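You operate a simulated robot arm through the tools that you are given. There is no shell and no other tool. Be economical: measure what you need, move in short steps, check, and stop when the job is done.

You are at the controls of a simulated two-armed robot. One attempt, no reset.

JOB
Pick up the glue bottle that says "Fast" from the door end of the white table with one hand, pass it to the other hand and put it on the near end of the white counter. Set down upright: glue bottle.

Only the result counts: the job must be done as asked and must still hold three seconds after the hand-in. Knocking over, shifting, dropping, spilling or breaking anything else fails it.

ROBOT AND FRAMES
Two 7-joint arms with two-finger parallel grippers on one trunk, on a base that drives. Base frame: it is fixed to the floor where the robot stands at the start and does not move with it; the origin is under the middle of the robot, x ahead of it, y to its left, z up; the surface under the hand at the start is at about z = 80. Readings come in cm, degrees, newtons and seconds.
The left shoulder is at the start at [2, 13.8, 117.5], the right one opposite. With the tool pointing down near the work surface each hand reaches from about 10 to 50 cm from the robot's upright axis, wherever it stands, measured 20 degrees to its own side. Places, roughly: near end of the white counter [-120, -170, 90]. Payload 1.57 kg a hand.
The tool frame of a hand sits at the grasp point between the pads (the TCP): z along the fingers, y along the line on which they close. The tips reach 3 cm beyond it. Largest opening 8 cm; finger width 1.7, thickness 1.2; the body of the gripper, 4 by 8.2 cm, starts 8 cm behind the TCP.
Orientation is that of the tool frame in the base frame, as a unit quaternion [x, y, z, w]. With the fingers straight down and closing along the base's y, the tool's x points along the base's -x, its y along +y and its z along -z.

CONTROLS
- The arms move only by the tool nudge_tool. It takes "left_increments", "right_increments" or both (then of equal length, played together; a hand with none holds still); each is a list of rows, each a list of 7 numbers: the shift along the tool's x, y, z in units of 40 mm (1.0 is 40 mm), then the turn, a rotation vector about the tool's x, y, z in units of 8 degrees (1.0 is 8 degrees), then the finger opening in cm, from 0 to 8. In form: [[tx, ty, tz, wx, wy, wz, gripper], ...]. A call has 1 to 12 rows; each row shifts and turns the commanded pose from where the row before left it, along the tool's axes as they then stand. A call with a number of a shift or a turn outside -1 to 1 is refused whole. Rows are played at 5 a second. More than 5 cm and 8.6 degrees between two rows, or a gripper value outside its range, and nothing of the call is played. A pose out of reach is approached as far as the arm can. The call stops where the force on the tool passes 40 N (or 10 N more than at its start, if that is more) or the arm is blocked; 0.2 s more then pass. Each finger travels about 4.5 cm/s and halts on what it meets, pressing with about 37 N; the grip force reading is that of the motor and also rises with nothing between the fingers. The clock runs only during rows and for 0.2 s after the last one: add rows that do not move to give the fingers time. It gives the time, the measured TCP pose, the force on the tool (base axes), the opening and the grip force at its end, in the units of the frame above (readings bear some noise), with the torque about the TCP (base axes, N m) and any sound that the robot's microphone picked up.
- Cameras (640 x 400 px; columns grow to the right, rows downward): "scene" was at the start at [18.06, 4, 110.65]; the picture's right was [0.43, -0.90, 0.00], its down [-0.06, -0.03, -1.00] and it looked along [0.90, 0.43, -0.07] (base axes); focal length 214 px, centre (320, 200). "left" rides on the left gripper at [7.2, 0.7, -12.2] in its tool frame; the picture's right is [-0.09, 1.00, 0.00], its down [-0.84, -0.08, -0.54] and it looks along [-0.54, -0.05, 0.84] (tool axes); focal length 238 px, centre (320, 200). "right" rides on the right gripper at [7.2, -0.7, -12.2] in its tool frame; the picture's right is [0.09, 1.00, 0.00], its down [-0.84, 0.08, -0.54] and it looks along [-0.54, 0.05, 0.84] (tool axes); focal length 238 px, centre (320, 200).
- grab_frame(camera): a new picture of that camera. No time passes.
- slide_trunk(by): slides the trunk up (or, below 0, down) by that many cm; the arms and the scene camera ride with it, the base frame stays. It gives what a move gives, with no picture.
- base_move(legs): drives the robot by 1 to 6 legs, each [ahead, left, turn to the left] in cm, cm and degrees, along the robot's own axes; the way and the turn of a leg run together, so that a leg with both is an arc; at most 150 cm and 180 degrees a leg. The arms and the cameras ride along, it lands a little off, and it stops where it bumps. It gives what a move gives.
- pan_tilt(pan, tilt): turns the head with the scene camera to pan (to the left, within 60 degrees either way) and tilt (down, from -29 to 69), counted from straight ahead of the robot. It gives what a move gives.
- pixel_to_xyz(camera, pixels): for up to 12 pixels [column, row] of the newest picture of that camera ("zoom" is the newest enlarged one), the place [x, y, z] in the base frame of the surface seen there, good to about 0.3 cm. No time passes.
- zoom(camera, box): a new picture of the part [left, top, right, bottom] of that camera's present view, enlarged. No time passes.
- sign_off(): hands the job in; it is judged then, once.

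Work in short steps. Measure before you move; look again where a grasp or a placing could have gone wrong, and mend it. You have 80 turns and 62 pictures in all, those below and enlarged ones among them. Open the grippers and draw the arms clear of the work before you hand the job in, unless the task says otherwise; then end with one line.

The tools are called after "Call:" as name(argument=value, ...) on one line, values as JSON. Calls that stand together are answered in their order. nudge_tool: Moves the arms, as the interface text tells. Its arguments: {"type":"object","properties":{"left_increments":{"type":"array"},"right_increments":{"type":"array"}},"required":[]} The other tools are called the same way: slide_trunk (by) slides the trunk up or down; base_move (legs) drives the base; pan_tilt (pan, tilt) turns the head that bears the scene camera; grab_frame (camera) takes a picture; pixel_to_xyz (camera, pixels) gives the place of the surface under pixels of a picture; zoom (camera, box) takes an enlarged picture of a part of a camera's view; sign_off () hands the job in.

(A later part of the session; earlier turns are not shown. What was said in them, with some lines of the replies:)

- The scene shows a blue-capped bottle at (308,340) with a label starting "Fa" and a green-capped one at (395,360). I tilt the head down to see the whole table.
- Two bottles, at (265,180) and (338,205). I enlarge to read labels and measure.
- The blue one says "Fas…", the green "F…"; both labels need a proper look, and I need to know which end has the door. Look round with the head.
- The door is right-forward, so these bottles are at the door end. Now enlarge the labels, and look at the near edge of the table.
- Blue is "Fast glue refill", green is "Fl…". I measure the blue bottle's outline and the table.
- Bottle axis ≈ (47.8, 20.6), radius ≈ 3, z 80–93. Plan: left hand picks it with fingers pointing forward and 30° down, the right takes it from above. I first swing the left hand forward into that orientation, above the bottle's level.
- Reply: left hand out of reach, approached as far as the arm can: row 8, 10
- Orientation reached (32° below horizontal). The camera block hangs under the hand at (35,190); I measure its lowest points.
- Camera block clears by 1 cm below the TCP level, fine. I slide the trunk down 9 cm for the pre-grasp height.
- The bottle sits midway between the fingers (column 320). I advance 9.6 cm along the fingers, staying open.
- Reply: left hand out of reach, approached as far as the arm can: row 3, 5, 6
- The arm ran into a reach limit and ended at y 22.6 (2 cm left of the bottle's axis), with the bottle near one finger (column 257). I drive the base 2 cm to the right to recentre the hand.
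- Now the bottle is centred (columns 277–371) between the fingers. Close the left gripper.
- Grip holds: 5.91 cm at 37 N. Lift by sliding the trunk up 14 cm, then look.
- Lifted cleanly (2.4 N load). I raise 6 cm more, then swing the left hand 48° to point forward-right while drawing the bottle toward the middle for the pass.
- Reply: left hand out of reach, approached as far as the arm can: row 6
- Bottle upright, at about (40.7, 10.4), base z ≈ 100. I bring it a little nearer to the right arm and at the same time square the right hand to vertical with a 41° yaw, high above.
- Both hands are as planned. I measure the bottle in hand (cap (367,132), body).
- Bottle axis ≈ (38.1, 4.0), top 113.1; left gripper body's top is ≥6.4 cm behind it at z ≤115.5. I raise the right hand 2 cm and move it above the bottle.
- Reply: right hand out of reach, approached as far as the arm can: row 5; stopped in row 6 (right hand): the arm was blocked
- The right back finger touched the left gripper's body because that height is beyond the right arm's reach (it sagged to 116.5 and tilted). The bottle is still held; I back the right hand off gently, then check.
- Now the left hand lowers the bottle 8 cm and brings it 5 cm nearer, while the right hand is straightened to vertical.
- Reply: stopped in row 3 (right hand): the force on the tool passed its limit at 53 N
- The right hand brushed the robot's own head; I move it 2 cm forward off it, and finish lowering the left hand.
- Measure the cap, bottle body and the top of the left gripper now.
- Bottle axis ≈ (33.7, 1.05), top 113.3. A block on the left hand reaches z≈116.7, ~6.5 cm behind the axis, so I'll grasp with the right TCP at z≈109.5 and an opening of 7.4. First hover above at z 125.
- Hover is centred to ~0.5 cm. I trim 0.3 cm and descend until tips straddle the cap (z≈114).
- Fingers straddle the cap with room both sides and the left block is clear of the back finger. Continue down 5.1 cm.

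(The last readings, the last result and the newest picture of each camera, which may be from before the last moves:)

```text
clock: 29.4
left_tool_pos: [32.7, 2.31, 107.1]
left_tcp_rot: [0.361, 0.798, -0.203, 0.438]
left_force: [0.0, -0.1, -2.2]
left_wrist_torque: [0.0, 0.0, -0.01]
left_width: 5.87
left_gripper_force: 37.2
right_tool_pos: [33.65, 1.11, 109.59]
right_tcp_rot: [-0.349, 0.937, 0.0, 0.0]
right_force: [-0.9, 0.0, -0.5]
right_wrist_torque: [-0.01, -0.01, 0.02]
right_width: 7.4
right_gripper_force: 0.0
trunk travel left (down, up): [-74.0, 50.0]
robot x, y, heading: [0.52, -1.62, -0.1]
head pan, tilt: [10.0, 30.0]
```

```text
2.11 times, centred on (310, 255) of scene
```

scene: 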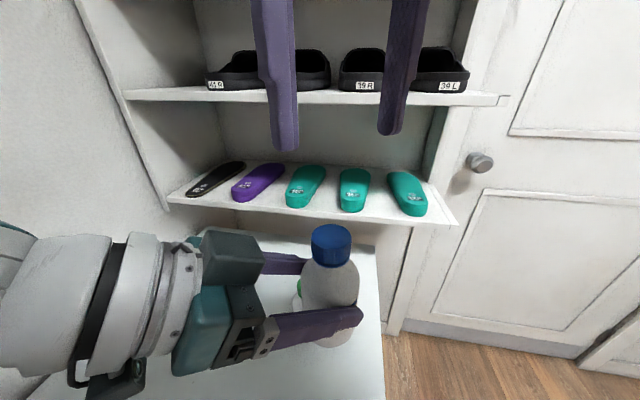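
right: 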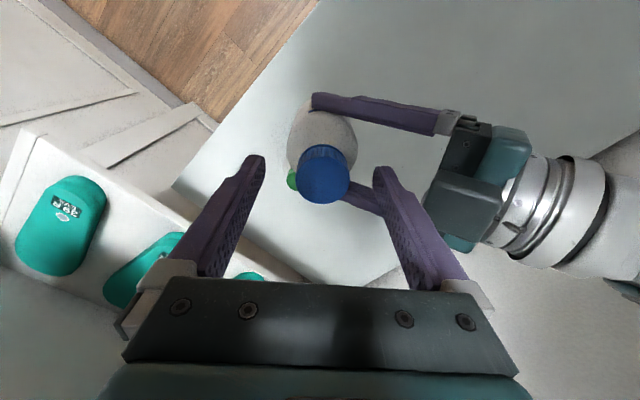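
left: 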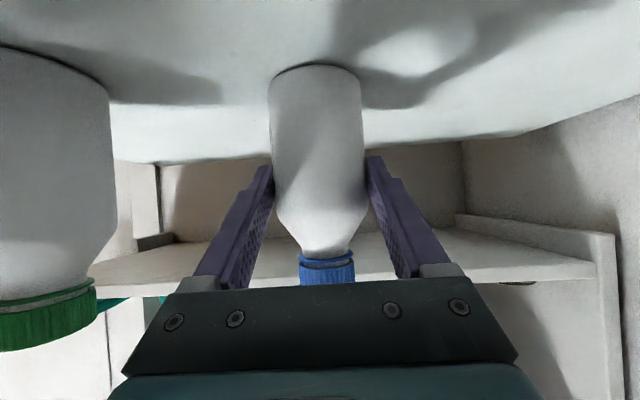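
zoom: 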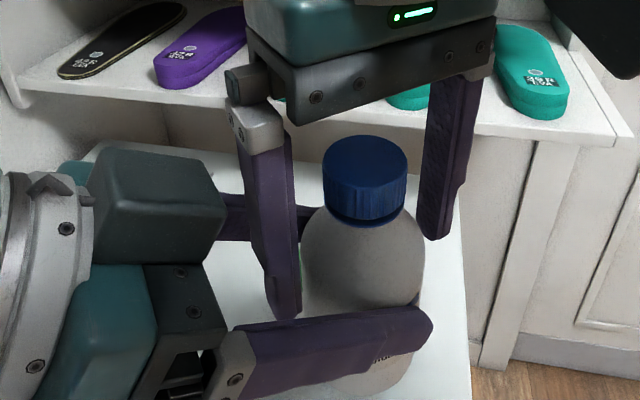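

Clearances are good; down 0.8 cm more for a better bite, then close the right gripper.

Call:
nudge_tool(right_increments=[[0, 0, 0.2, 0, 0, 0, 7.4], [0, 0, 0, 0, 0, 0, 7.4], [0, 0, 0, 0, 0, 0, 6.4], [0, 0, 0, 0, 0, 0, 4], [0, 0, 0, 0, 0, 0, 4], [0, 0, 0, 0, 0, 0, 4]])

Call:
zoom(camera="scene", box=[170, 160, 450, 350])

```text
clock: 30.9
left_tool_pos: [32.67, 2.41, 107.08]
left_tcp_rot: [0.361, 0.797, -0.204, 0.439]
left_force: [2.1, -1.4, -1.4]
left_wrist_torque: [0.05, 0.22, -0.02]
left_width: 5.88
left_gripper_force: 37.3
right_tool_pos: [33.66, 1.07, 108.84]
right_tcp_rot: [-0.349, 0.937, 0.0, 0.0]
right_force: [-0.8, 1.3, 0.1]
right_wrist_torque: [-0.03, -0.14, 0.03]
right_width: 5.96
right_gripper_force: 37.2
trunk travel left (down, up): [-74.0, 50.0]
robot x, y, heading: [-0.12, -1.92, 0.0]
head pan, tilt: [10.0, 30.0]
```

```text
2.11 times, centred on (310, 255) of scene
```

zoom: 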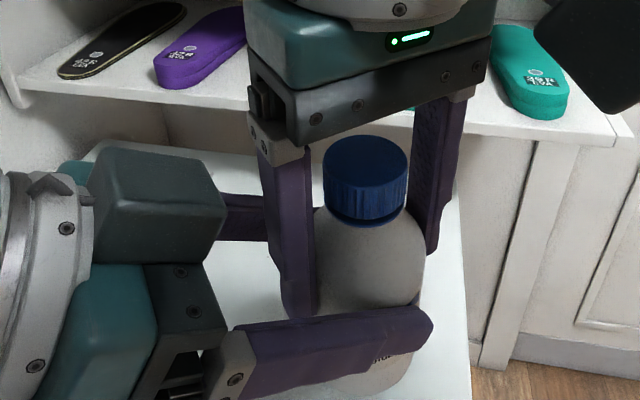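

Both grippers hold (right 5.96 cm, 37 N), forces low. Open the left and let it settle, then check the right's load.

Call:
nudge_tool(left_increments=[[0, 0, 0, 0, 0, 0, 7], [0, 0, 0, 0, 0, 0, 8], [0, 0, 0, 0, 0, 0, 8]], right_increments=[[0, 0, 0, 0, 0, 0, 3], [0, 0, 0, 0, 0, 0, 3], [0, 0, 0, 0, 0, 0, 3]])

Call:
nudge_tool(left_increments=[[0, 0, -0.3, 0, 0, 0, 8], [0, 0, -0.5, 0, 0, 0, 8], [0, 0, -0.7, 0, 0, 0, 8], [0, 0, -0.8, 0, 0, 0, 8], [0, 0, -0.8, 0, 0, 0, 8]])

Call:
grab_frame(camera="scene")

```text
clock: 31.6
left_tool_pos: [32.64, 2.27, 107.21]
left_tcp_rot: [0.361, 0.797, -0.204, 0.439]
left_force: [1.1, -0.8, 0.1]
left_wrist_torque: [-0.01, -0.02, 0.04]
left_width: 7.99
left_gripper_force: 0.0
right_tool_pos: [33.67, 1.04, 108.84]
right_tcp_rot: [-0.349, 0.937, 0.0, 0.001]
right_force: [0.0, -0.5, -0.2]
right_wrist_torque: [-0.04, -0.01, 0.04]
right_width: 5.91
right_gripper_force: 37.3
trunk travel left (down, up): [-74.0, 50.0]
robot x, y, heading: [-0.09, -2.12, 0.3]
head pan, tilt: [10.0, 30.0]
```

```text
clock: 32.9
left_tool_pos: [26.85, 10.65, 112.75]
left_tcp_rot: [0.362, 0.796, -0.204, 0.44]
left_force: [-0.1, -0.8, -0.7]
left_wrist_torque: [0.01, -0.01, 0.0]
left_width: 8.0
left_gripper_force: 0.0
left hand out of reach, approached as far as the arm can: row 5
right_tool_pos: [33.55, 0.94, 108.83]
right_tcp_rot: [-0.35, 0.937, 0.001, 0.0]
right_force: [0.6, -0.5, -0.7]
right_wrist_torque: [0.03, -0.05, 0.03]
right_width: 5.91
right_gripper_force: 36.9
trunk travel left (down, up): [-74.0, 50.0]
robot x, y, heading: [-0.13, -1.73, 0.0]
head pan, tilt: [10.0, 30.0]
```

```text
25 pictures are left
```

scene: 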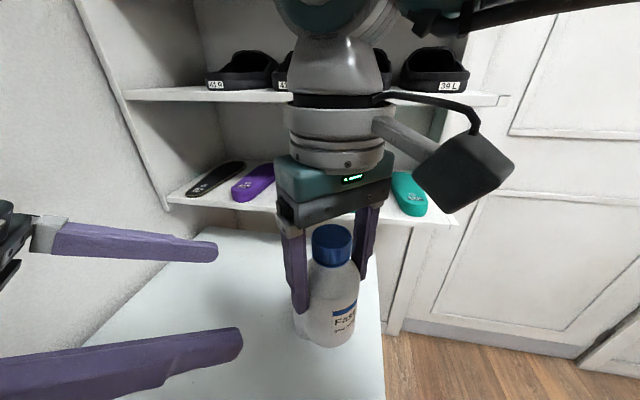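

The right hand holds the bottle ("Fast" label facing front), left is clear. Now look to the right to map the way to the counter.

Call:
pan_tilt(pan=-60, tilt=25)

Call:
grab_frame(camera="scene")

```text
clock: 34.3
left_tool_pos: [26.87, 10.66, 112.7]
left_tcp_rot: [0.361, 0.797, -0.204, 0.439]
left_force: [-0.6, 0.4, 0.3]
left_wrist_torque: [0.02, -0.01, 0.01]
left_width: 7.98
left_gripper_force: 0.0
right_tool_pos: [33.59, 0.97, 108.86]
right_tcp_rot: [-0.349, 0.937, 0.0, 0.0]
right_force: [0.1, 0.3, -0.2]
right_wrist_torque: [-0.01, 0.03, -0.01]
right_width: 5.94
right_gripper_force: 36.4
trunk travel left (down, up): [-74.0, 50.0]
robot x, y, heading: [-0.06, -1.57, 0.2]
head pan, tilt: [-60.0, 25.0]
```

```text
24 pictures are left
```

scene: 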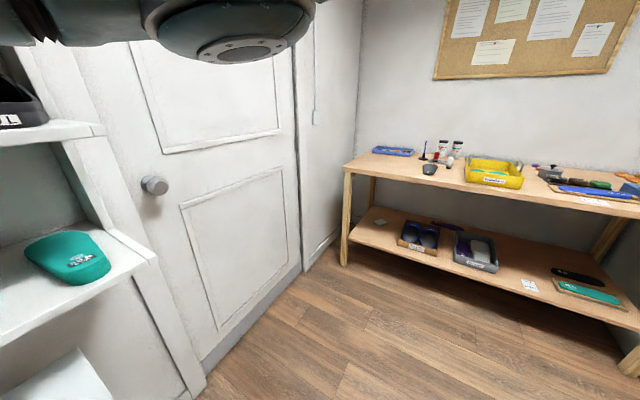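

Measure the bench and door positions for a map.

Call:
pixel_to_xyz(camera="scene", pixels=[[345, 262], [347, 170], [480, 190], [630, 215], [628, 372], [200, 390], [155, 187], [400, 385], [560, 385], [280, 200]])

```text
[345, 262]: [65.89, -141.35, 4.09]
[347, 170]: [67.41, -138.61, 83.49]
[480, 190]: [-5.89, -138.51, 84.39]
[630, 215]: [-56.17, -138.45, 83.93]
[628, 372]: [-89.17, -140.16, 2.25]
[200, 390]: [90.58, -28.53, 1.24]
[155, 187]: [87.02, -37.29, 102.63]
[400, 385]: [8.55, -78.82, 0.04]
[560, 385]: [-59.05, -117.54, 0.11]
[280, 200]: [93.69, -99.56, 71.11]
```

Clear floor between here and the bench (front edge y≈-138). I move 45 cm right out from the table, then turn 120° right to see the counter.

Call:
base_move(legs=[[0, -45, 0], [0, 0, -120]])

Call:
pan_tilt(pan=-20, tilt=20)

Call:
grab_frame(camera="scene")

```text
clock: 42.0
left_tool_pos: [-2.38, -76.42, 112.69]
left_tcp_rot: [0.871, 0.087, -0.482, 0.043]
left_force: [-0.1, -0.4, -0.2]
left_wrist_torque: [0.0, 0.0, -0.02]
left_width: 7.99
left_gripper_force: 0.1
right_tool_pos: [-14.15, -77.35, 108.77]
right_tcp_rot: [0.636, 0.772, 0.0, 0.0]
right_force: [-0.6, -0.3, 0.0]
right_wrist_torque: [0.01, -0.02, 0.01]
right_width: 5.9
right_gripper_force: 37.0
trunk travel left (down, up): [-74.0, 50.0]
robot x, y, heading: [-0.1, -46.71, -119.8]
head pan, tilt: [-60.0, 25.0]
```

```text
clock: 43.0
left_tool_pos: [-2.4, -76.55, 112.79]
left_tcp_rot: [0.871, 0.087, -0.482, 0.044]
left_force: [-0.4, -0.6, 0.5]
left_wrist_torque: [0.05, -0.03, 0.03]
left_width: 8.04
left_gripper_force: 0.1
right_tool_pos: [-14.22, -77.53, 108.82]
right_tcp_rot: [0.636, 0.772, -0.001, 0.0]
right_force: [-0.3, 0.1, 0.6]
right_wrist_torque: [0.02, 0.01, -0.02]
right_width: 5.91
right_gripper_force: 37.5
trunk travel left (down, up): [-74.0, 50.0]
robot x, y, heading: [-0.09, -46.77, -119.5]
head pan, tilt: [-20.0, 20.0]
```

```text
23 pictures are left
```

scene: 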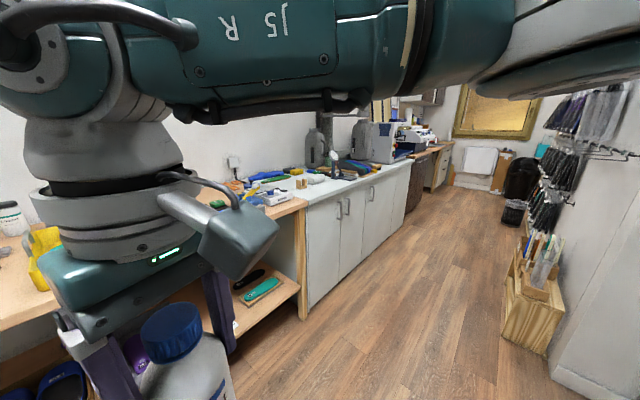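

The white counter follows the bench along the wall at (330,190). Enlarge its near end.

Call:
zoom(camera="scene", box=[220, 130, 440, 260])

Call:
pixel_to_xyz(camera="scene", pixels=[[306, 206], [320, 200], [300, 195], [340, 188], [412, 160], [300, 183], [380, 175], [545, 300], [500, 320], [310, 300], [400, 300]])

```text
2.91 times, centred on (330, 195) of scene
```

zoom: 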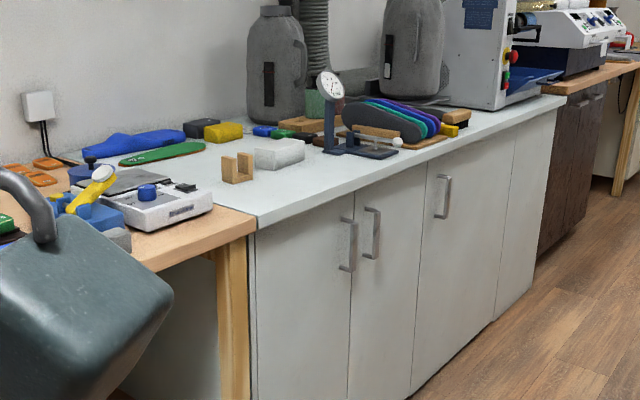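

```text
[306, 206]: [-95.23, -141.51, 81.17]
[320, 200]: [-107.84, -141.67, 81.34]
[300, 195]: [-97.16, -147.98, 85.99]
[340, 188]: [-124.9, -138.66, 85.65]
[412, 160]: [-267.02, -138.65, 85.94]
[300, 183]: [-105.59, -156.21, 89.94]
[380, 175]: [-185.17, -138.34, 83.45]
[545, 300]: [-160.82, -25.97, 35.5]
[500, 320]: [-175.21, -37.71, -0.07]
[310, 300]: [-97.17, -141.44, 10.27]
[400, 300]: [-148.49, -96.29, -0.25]
```

Counter top z≈86, front edge y≈-138.5, near end at x≈-94.5; free area near the front corner around (-106,-145). I turn to face the counter and drive sideways along it at a distance.

Call:
base_move(legs=[[0, 0, 29.5], [0, -106, 0], [15, 0, 0]])

Call:
pan_tilt(pan=0, tilt=25)

Call:
grab_frame(camera="scene")

```text
clock: 50.9
left_tool_pos: [-93.39, -88.23, 112.84]
left_tcp_rot: [0.82, 0.305, -0.455, 0.164]
left_force: [-1.1, -0.5, -0.5]
left_wrist_torque: [0.01, -0.02, -0.02]
left_width: 8.02
left_gripper_force: 0.0
right_tool_pos: [-103.05, -94.89, 108.76]
right_tcp_rot: [0.419, 0.908, -0.001, 0.0]
right_force: [0.9, -0.2, 0.0]
right_wrist_torque: [0.0, 0.06, 0.0]
right_width: 5.93
right_gripper_force: 36.9
trunk travel left (down, up): [-74.0, 50.0]
robot x, y, heading: [-105.67, -61.39, -90.4]
head pan, tilt: [-20.0, 20.0]
```

```text
clock: 51.7
left_tool_pos: [-93.35, -88.15, 112.66]
left_tcp_rot: [0.82, 0.305, -0.455, 0.165]
left_force: [0.0, -0.2, -0.3]
left_wrist_torque: [0.02, 0.0, 0.0]
left_width: 8.0
left_gripper_force: 0.1
right_tool_pos: [-103.08, -94.84, 108.8]
right_tcp_rot: [0.419, 0.908, 0.001, 0.0]
right_force: [0.9, -0.9, 0.5]
right_wrist_torque: [-0.02, -0.01, 0.01]
right_width: 5.93
right_gripper_force: 36.9
trunk travel left (down, up): [-74.0, 50.0]
robot x, y, heading: [-106.16, -61.37, -90.1]
head pan, tilt: [0.0, 25.0]
```

```text
21 pictures are left
```

scene: 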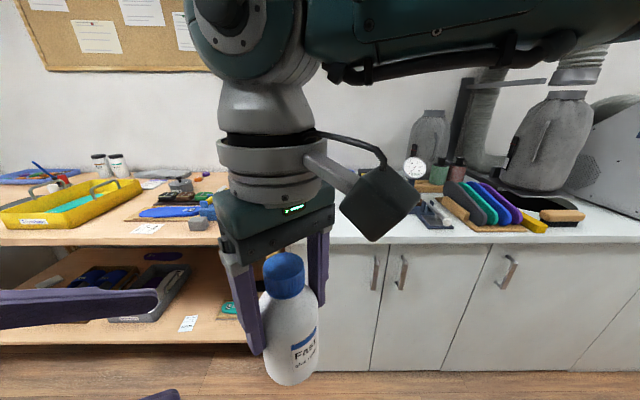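

The right hand hides the near end; take the right gripper's camera for the counter.

Call:
grab_frame(camera="right")

Call:
zoom(camera="scene", box=[270, 130, 490, 260])

```text
20 pictures are left
```

right: 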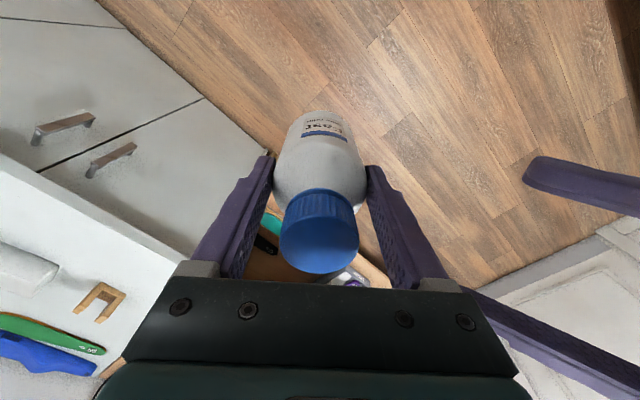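

```text
2.91 times, centred on (380, 195) of scene
```

zoom: 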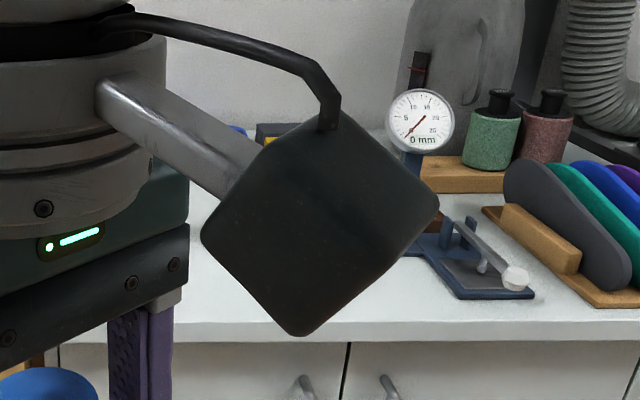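

In the right picture the counter is at left: bracket (100,300), white box (25,270), green tool (50,330). Measure them and the edges.

Call:
pixel_to_xyz(camera="right", pixels=[[100, 290], [120, 300], [82, 310], [55, 270], [10, 260], [105, 350], [60, 190], [120, 235], [170, 270], [150, 290], [130, 345], [70, 230]])

```text
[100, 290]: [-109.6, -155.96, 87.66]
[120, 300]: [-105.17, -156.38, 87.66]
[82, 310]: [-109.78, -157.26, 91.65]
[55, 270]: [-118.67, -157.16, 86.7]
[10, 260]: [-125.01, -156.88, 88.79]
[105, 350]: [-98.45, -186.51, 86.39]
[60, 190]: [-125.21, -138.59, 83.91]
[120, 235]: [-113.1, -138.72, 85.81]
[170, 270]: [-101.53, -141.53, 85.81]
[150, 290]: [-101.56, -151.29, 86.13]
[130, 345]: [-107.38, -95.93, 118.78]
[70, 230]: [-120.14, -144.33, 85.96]
```

Counter top z=86.0; free spot chosen at (-111,-147), bracket behind starts at y≈-155.5. Drive ahead 42 cm with the bottle base at z≈100.

Call:
base_move(legs=[[42, 0, 0]])

Call:
grab_frame(camera="right")

```text
clock: 54.3
left_tool_pos: [-93.72, -129.75, 112.62]
left_tcp_rot: [0.82, 0.305, -0.455, 0.164]
left_force: [0.3, 0.7, -0.6]
left_wrist_torque: [0.01, 0.01, 0.02]
left_width: 8.0
left_gripper_force: 0.0
right_tool_pos: [-103.4, -136.43, 108.86]
right_tcp_rot: [0.419, 0.908, 0.0, 0.0]
right_force: [-1.1, 0.1, -0.7]
right_wrist_torque: [0.0, -0.01, 0.01]
right_width: 5.91
right_gripper_force: 36.5
trunk travel left (down, up): [-74.0, 50.0]
robot x, y, heading: [-106.23, -102.87, -90.7]
head pan, tilt: [0.0, 25.0]
```

```text
18 pictures are left
```

right: 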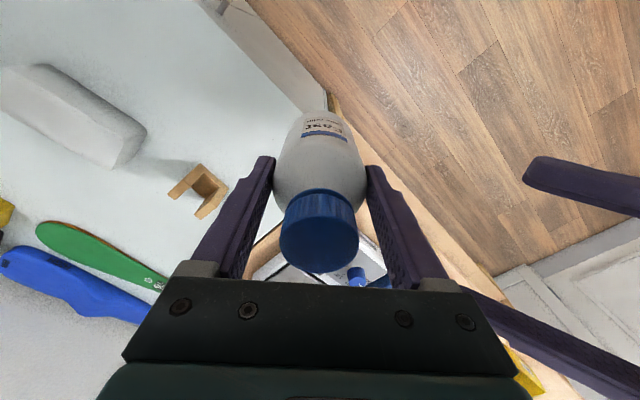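

No bump. Move the right hand horizontally to above (-111,-147).

Call:
nudge_tool(right_increments=[[-0.195, -0.79, 0, 0, 0, 0, 3], [-0.195, -0.79, 0, 0, 0, 0, 3], [-0.195, -0.79, 0, 0, 0, 0, 3], [-0.195, -0.79, 0, 0, 0, 0, 3], [0, 0, 0, 0, 0, 0, 3]])

Call:
grab_frame(camera="right")

Call:
grab_frame(camera="scene")

```text
clock: 55.5
left_tool_pos: [-93.68, -129.82, 112.72]
left_tcp_rot: [0.82, 0.305, -0.456, 0.164]
left_force: [-0.1, -0.5, -0.3]
left_wrist_torque: [0.03, 0.01, 0.03]
left_width: 8.01
left_gripper_force: 0.0
right_tool_pos: [-108.98, -144.33, 108.81]
right_tcp_rot: [0.418, 0.908, -0.001, 0.0]
right_force: [-0.1, -0.2, 1.0]
right_wrist_torque: [-0.01, 0.02, 0.0]
right_width: 5.9
right_gripper_force: 36.6
right hand out of reach, approached as far as the arm can: row 4
trunk travel left (down, up): [-74.0, 50.0]
robot x, y, heading: [-106.49, -102.68, -90.7]
head pan, tilt: [0.0, 25.0]
```

```text
17 pictures are left
```

right: 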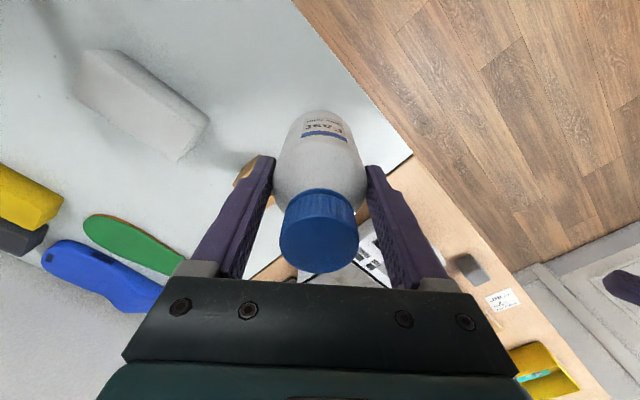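

```text
16 pictures are left
```

scene: 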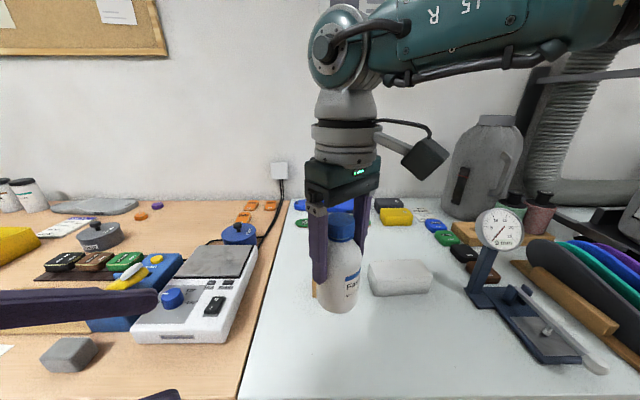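

Hand at (-109,-144.3), a reach limit; the spot is clear. I drive 2.5 cm ahead, then lower with the trunk by 13 cm (bottle base to ≈0.8 cm above the top).

Call:
base_move(legs=[[2.5, 0, 0]])

Call:
slide_trunk(by=-12.5)

Call:
grab_frame(camera="scene")

```text
clock: 56.3
left_tool_pos: [-93.72, -132.36, 112.55]
left_tcp_rot: [0.82, 0.305, -0.455, 0.164]
left_force: [-0.2, -0.5, 0.1]
left_wrist_torque: [0.0, -0.02, 0.0]
left_width: 8.01
left_gripper_force: 0.0
right_tool_pos: [-109.13, -146.81, 108.86]
right_tcp_rot: [0.419, 0.908, 0.001, 0.0]
right_force: [0.4, -0.3, -0.1]
right_wrist_torque: [-0.01, 0.01, 0.02]
right_width: 5.91
right_gripper_force: 37.1
trunk travel left (down, up): [-74.0, 50.0]
robot x, y, heading: [-106.18, -105.41, -90.3]
head pan, tilt: [0.0, 25.0]
```

```text
clock: 57.9
left_tool_pos: [-93.7, -132.37, 100.19]
left_tcp_rot: [0.82, 0.305, -0.455, 0.164]
left_force: [-0.5, -0.8, 0.5]
left_wrist_torque: [0.03, -0.02, 0.0]
left_width: 8.0
left_gripper_force: 0.1
right_tool_pos: [-108.99, -146.81, 96.27]
right_tcp_rot: [0.419, 0.908, 0.0, -0.001]
right_force: [-1.1, 0.2, -0.1]
right_wrist_torque: [0.02, 0.02, 0.03]
right_width: 5.93
right_gripper_force: 37.1
trunk travel left (down, up): [-61.5, 62.5]
robot x, y, heading: [-106.39, -105.57, -90.3]
head pan, tilt: [0.0, 25.0]
```

```text
15 pictures are left
```

scene: 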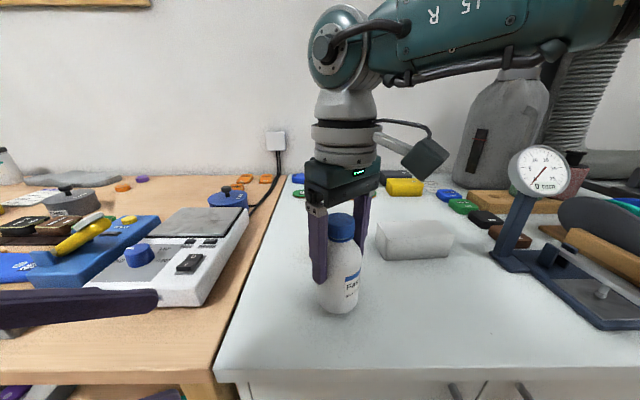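

Looks right; measure the bottle's bottom edge and the counter just in front, and the cap.

Call:
zoom(camera="scene", box=[270, 190, 430, 330])

Call:
pixel_to_xyz(camera="scene", pixels=[[337, 310], [337, 306], [337, 322], [337, 290], [342, 217], [325, 295], [350, 295]])

```text
2.86 times, centred on (350, 260) of scene
```

zoom: 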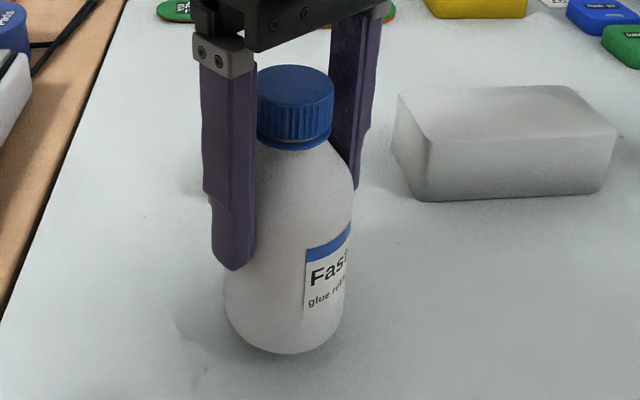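

```text
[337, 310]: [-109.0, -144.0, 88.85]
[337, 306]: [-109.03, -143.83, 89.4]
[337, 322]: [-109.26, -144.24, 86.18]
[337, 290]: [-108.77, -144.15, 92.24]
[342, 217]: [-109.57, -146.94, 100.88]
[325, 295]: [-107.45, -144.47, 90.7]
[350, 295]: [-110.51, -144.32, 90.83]
```

Bottle upright, base ≈87.6 vs counter 86.0. Lower 1.2 cm with the arm, then in fine steps.

Call:
nudge_tool(right_increments=[[0, 0, 0.1, 0, 0, 0, 3], [0, 0, 0.1, 0, 0, 0, 3], [0, 0, 0.1, 0, 0, 0, 3], [0, 0, 0, 0, 0, 0, 3]])

Call:
nudge_tool(right_increments=[[0, 0, 0.04, 0, 0, 0, 3], [0, 0, 0, 0, 0, 0, 3]])

Call:
nudge_tool(right_increments=[[0, 0, 0.04, 0, 0, 0, 3], [0, 0, 0, 0, 0, 0, 3]])

```text
clock: 58.9
left_tool_pos: [-93.74, -132.27, 100.22]
left_tcp_rot: [0.82, 0.305, -0.455, 0.164]
left_force: [0.6, 0.7, -0.2]
left_wrist_torque: [-0.03, -0.03, -0.01]
left_width: 8.03
left_gripper_force: 0.1
right_tool_pos: [-109.01, -146.87, 95.13]
right_tcp_rot: [0.42, 0.908, -0.001, 0.0]
right_force: [0.3, -0.1, 0.7]
right_wrist_torque: [0.01, 0.03, -0.01]
right_width: 5.89
right_gripper_force: 37.1
trunk travel left (down, up): [-61.5, 62.5]
robot x, y, heading: [-106.17, -105.25, -90.5]
head pan, tilt: [0.0, 25.0]
```

```text
clock: 59.5
left_tool_pos: [-93.77, -132.24, 100.25]
left_tcp_rot: [0.82, 0.305, -0.456, 0.164]
left_force: [0.3, 0.7, 0.5]
left_wrist_torque: [-0.01, -0.01, -0.01]
left_width: 8.03
left_gripper_force: 0.1
right_tool_pos: [-109.05, -146.79, 94.94]
right_tcp_rot: [0.42, 0.907, 0.0, 0.0]
right_force: [0.4, 0.5, -0.4]
right_wrist_torque: [0.02, 0.02, -0.01]
right_width: 5.93
right_gripper_force: 37.0
trunk travel left (down, up): [-61.5, 62.5]
robot x, y, heading: [-106.09, -105.12, -90.3]
head pan, tilt: [0.0, 25.0]
```

```text
clock: 60.0
left_tool_pos: [-93.72, -132.25, 100.24]
left_tcp_rot: [0.821, 0.305, -0.455, 0.164]
left_force: [0.6, -1.0, 0.0]
left_wrist_torque: [0.0, 0.02, -0.01]
left_width: 7.99
left_gripper_force: 0.2
right_tool_pos: [-109.08, -146.82, 94.7]
right_tcp_rot: [0.42, 0.908, 0.0, 0.001]
right_force: [0.8, 0.1, 0.7]
right_wrist_torque: [0.01, 0.01, 0.0]
right_width: 5.94
right_gripper_force: 37.0
trunk travel left (down, up): [-61.5, 62.5]
robot x, y, heading: [-106.5, -105.33, -90.4]
head pan, tilt: [0.0, 25.0]
```

No contact force yet at TCP 94.7; continue in fine steps.

Call:
nudge_tool(right_increments=[[0, 0, 0.04, 0, 0, 0, 3], [0, 0, 0, 0, 0, 0, 3]])

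Call:
nudge_tool(right_increments=[[0, 0, 0.03, 0, 0, 0, 3], [0, 0, 0, 0, 0, 0, 3]])

Call:
zoom(camera="scene", box=[270, 190, 430, 330])

Call:
pixel_to_xyz(camera="zoom", pixels=[[295, 80], [285, 345], [285, 350], [285, 355], [285, 360], [285, 365], [285, 370], [285, 375]])

```text
clock: 60.6
left_tool_pos: [-93.66, -132.3, 100.28]
left_tcp_rot: [0.82, 0.305, -0.456, 0.164]
left_force: [-0.5, -0.2, -0.5]
left_wrist_torque: [0.01, -0.01, 0.02]
left_width: 7.99
left_gripper_force: 0.1
right_tool_pos: [-109.06, -146.73, 94.8]
right_tcp_rot: [0.419, 0.908, -0.001, 0.0]
right_force: [-0.5, 2.4, 5.3]
right_wrist_torque: [0.02, -0.07, -0.01]
right_width: 5.92
right_gripper_force: 37.5
trunk travel left (down, up): [-61.5, 62.5]
robot x, y, heading: [-106.11, -105.01, -90.3]
head pan, tilt: [0.0, 25.0]
```

```text
clock: 61.2
left_tool_pos: [-93.8, -132.34, 100.25]
left_tcp_rot: [0.821, 0.304, -0.456, 0.163]
left_force: [0.7, -1.0, -0.6]
left_wrist_torque: [-0.01, -0.01, -0.03]
left_width: 7.99
left_gripper_force: 0.1
right_tool_pos: [-109.05, -146.83, 94.66]
right_tcp_rot: [0.418, 0.908, 0.0, 0.0]
right_force: [-2.5, 10.6, 28.2]
right_wrist_torque: [0.19, -0.32, 0.11]
right_width: 5.93
right_gripper_force: 36.7
trunk travel left (down, up): [-61.5, 62.5]
robot x, y, heading: [-106.07, -105.29, -90.3]
head pan, tilt: [0.0, 25.0]
```

```text
2.86 times, centred on (350, 260) of scene
```

zoom: 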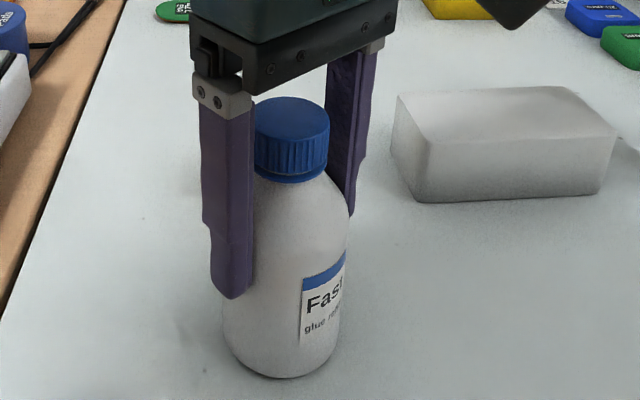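

```text
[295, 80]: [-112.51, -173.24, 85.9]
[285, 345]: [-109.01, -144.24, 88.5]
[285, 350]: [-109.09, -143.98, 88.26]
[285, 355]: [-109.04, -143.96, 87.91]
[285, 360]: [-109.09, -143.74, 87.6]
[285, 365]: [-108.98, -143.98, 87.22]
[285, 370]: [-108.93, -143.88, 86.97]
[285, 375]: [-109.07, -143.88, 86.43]
```

Firm contact (28 N up): the bottle stands on the counter. Ease off 0.1 cm, then open gradually to 7.4.

Call:
nudge_tool(right_increments=[[0, 0, -0.03, 0, 0, 0, 3], [0, 0, 0, 0, 0, 0, 3], [0, 0, 0, 0, 0, 0, 6.2], [0, 0, 0, 0, 0, 0, 6.8], [0, 0, 0, 0, 0, 0, 7.4], [0, 0, 0, 0, 0, 0, 7.8], [0, 0, 0, 0, 0, 0, 7.8]])

Call:
grab_frame(camera="right")

```text
clock: 62.9
left_tool_pos: [-93.75, -132.26, 100.25]
left_tcp_rot: [0.82, 0.305, -0.455, 0.165]
left_force: [-0.3, -0.8, -0.3]
left_wrist_torque: [0.02, -0.04, 0.03]
left_width: 7.99
left_gripper_force: 0.1
right_tool_pos: [-109.11, -146.74, 94.72]
right_tcp_rot: [0.419, 0.908, 0.0, -0.001]
right_force: [-0.5, 0.5, -0.1]
right_wrist_torque: [-0.01, -0.04, 0.03]
right_width: 7.81
right_gripper_force: 0.1
trunk travel left (down, up): [-61.5, 62.5]
robot x, y, heading: [-105.91, -105.22, -90.6]
head pan, tilt: [0.0, 25.0]
```

```text
12 pictures are left
```

right: 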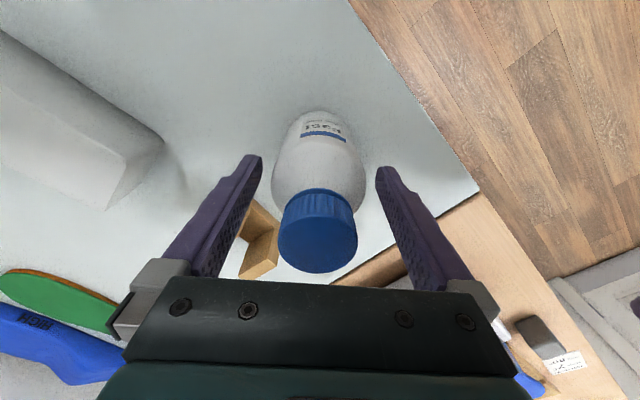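

Fingers are clear on both sides and the bottle stands free. Lift straight up with the trunk, 16 cm.

Call:
slide_trunk(by=16)

Call:
base_move(legs=[[-30, 0, 0]])

Call:
pan_tilt(pan=0, tilt=30)

Call:
grab_frame(camera="scene")

```text
clock: 64.7
left_tool_pos: [-93.61, -132.38, 116.31]
left_tcp_rot: [0.82, 0.305, -0.456, 0.164]
left_force: [0.2, 0.3, 0.0]
left_wrist_torque: [0.02, 0.02, 0.02]
left_width: 7.99
left_gripper_force: 0.2
right_tool_pos: [-109.13, -146.89, 110.6]
right_tcp_rot: [0.42, 0.908, -0.001, 0.0]
right_force: [0.5, -0.6, 0.3]
right_wrist_torque: [0.02, -0.01, -0.03]
right_width: 7.81
right_gripper_force: 0.0
trunk travel left (down, up): [-77.5, 46.5]
robot x, y, heading: [-106.17, -105.64, -90.3]
head pan, tilt: [0.0, 25.0]
```

```text
clock: 66.7
left_tool_pos: [-93.48, -102.07, 116.2]
left_tcp_rot: [0.82, 0.304, -0.455, 0.164]
left_force: [-0.4, 0.3, 0.1]
left_wrist_torque: [0.0, 0.0, -0.02]
left_width: 7.99
left_gripper_force: 0.0
right_tool_pos: [-108.86, -116.61, 110.67]
right_tcp_rot: [0.418, 0.908, 0.0, 0.0]
right_force: [0.6, 0.1, -0.1]
right_wrist_torque: [0.01, 0.01, 0.01]
right_width: 7.8
right_gripper_force: 0.0
trunk travel left (down, up): [-77.5, 46.5]
robot x, y, heading: [-105.69, -74.83, -90.5]
head pan, tilt: [0.0, 25.0]
```

```text
clock: 67.4
left_tool_pos: [-93.5, -102.07, 116.23]
left_tcp_rot: [0.82, 0.305, -0.455, 0.165]
left_force: [-0.1, -0.4, -0.1]
left_wrist_torque: [-0.01, -0.02, 0.01]
left_width: 8.01
left_gripper_force: 0.2
right_tool_pos: [-108.79, -116.62, 110.56]
right_tcp_rot: [0.419, 0.908, -0.001, 0.0]
right_force: [0.5, 0.3, -0.4]
right_wrist_torque: [0.02, -0.02, 0.03]
right_width: 7.8
right_gripper_force: 0.0
trunk travel left (down, up): [-77.5, 46.5]
robot x, y, heading: [-106.11, -75.12, -90.7]
head pan, tilt: [0.0, 30.0]
```

```text
11 pictures are left
```

scene: 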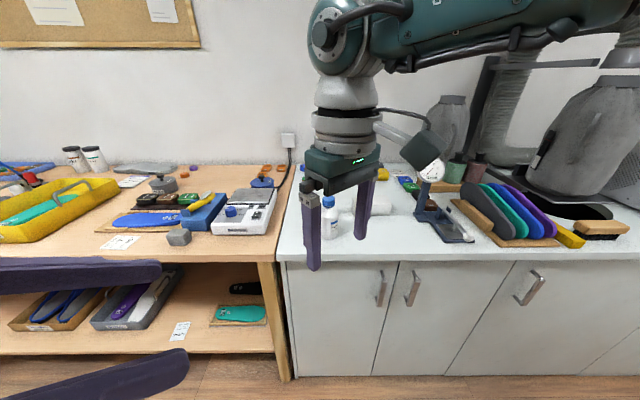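

The bottle stands upright at (331,218) on the near end of the white counter. Both grippers are open and clear, and nothing around it looks disturbed. Handing in.

Call:
sign_off()

```text
The job is handed in.
```

The "Fast" glue bottle was picked up with the left hand, passed to the right, and set down upright on the near end of the white counter; I saw nothing else knocked over or shifted.
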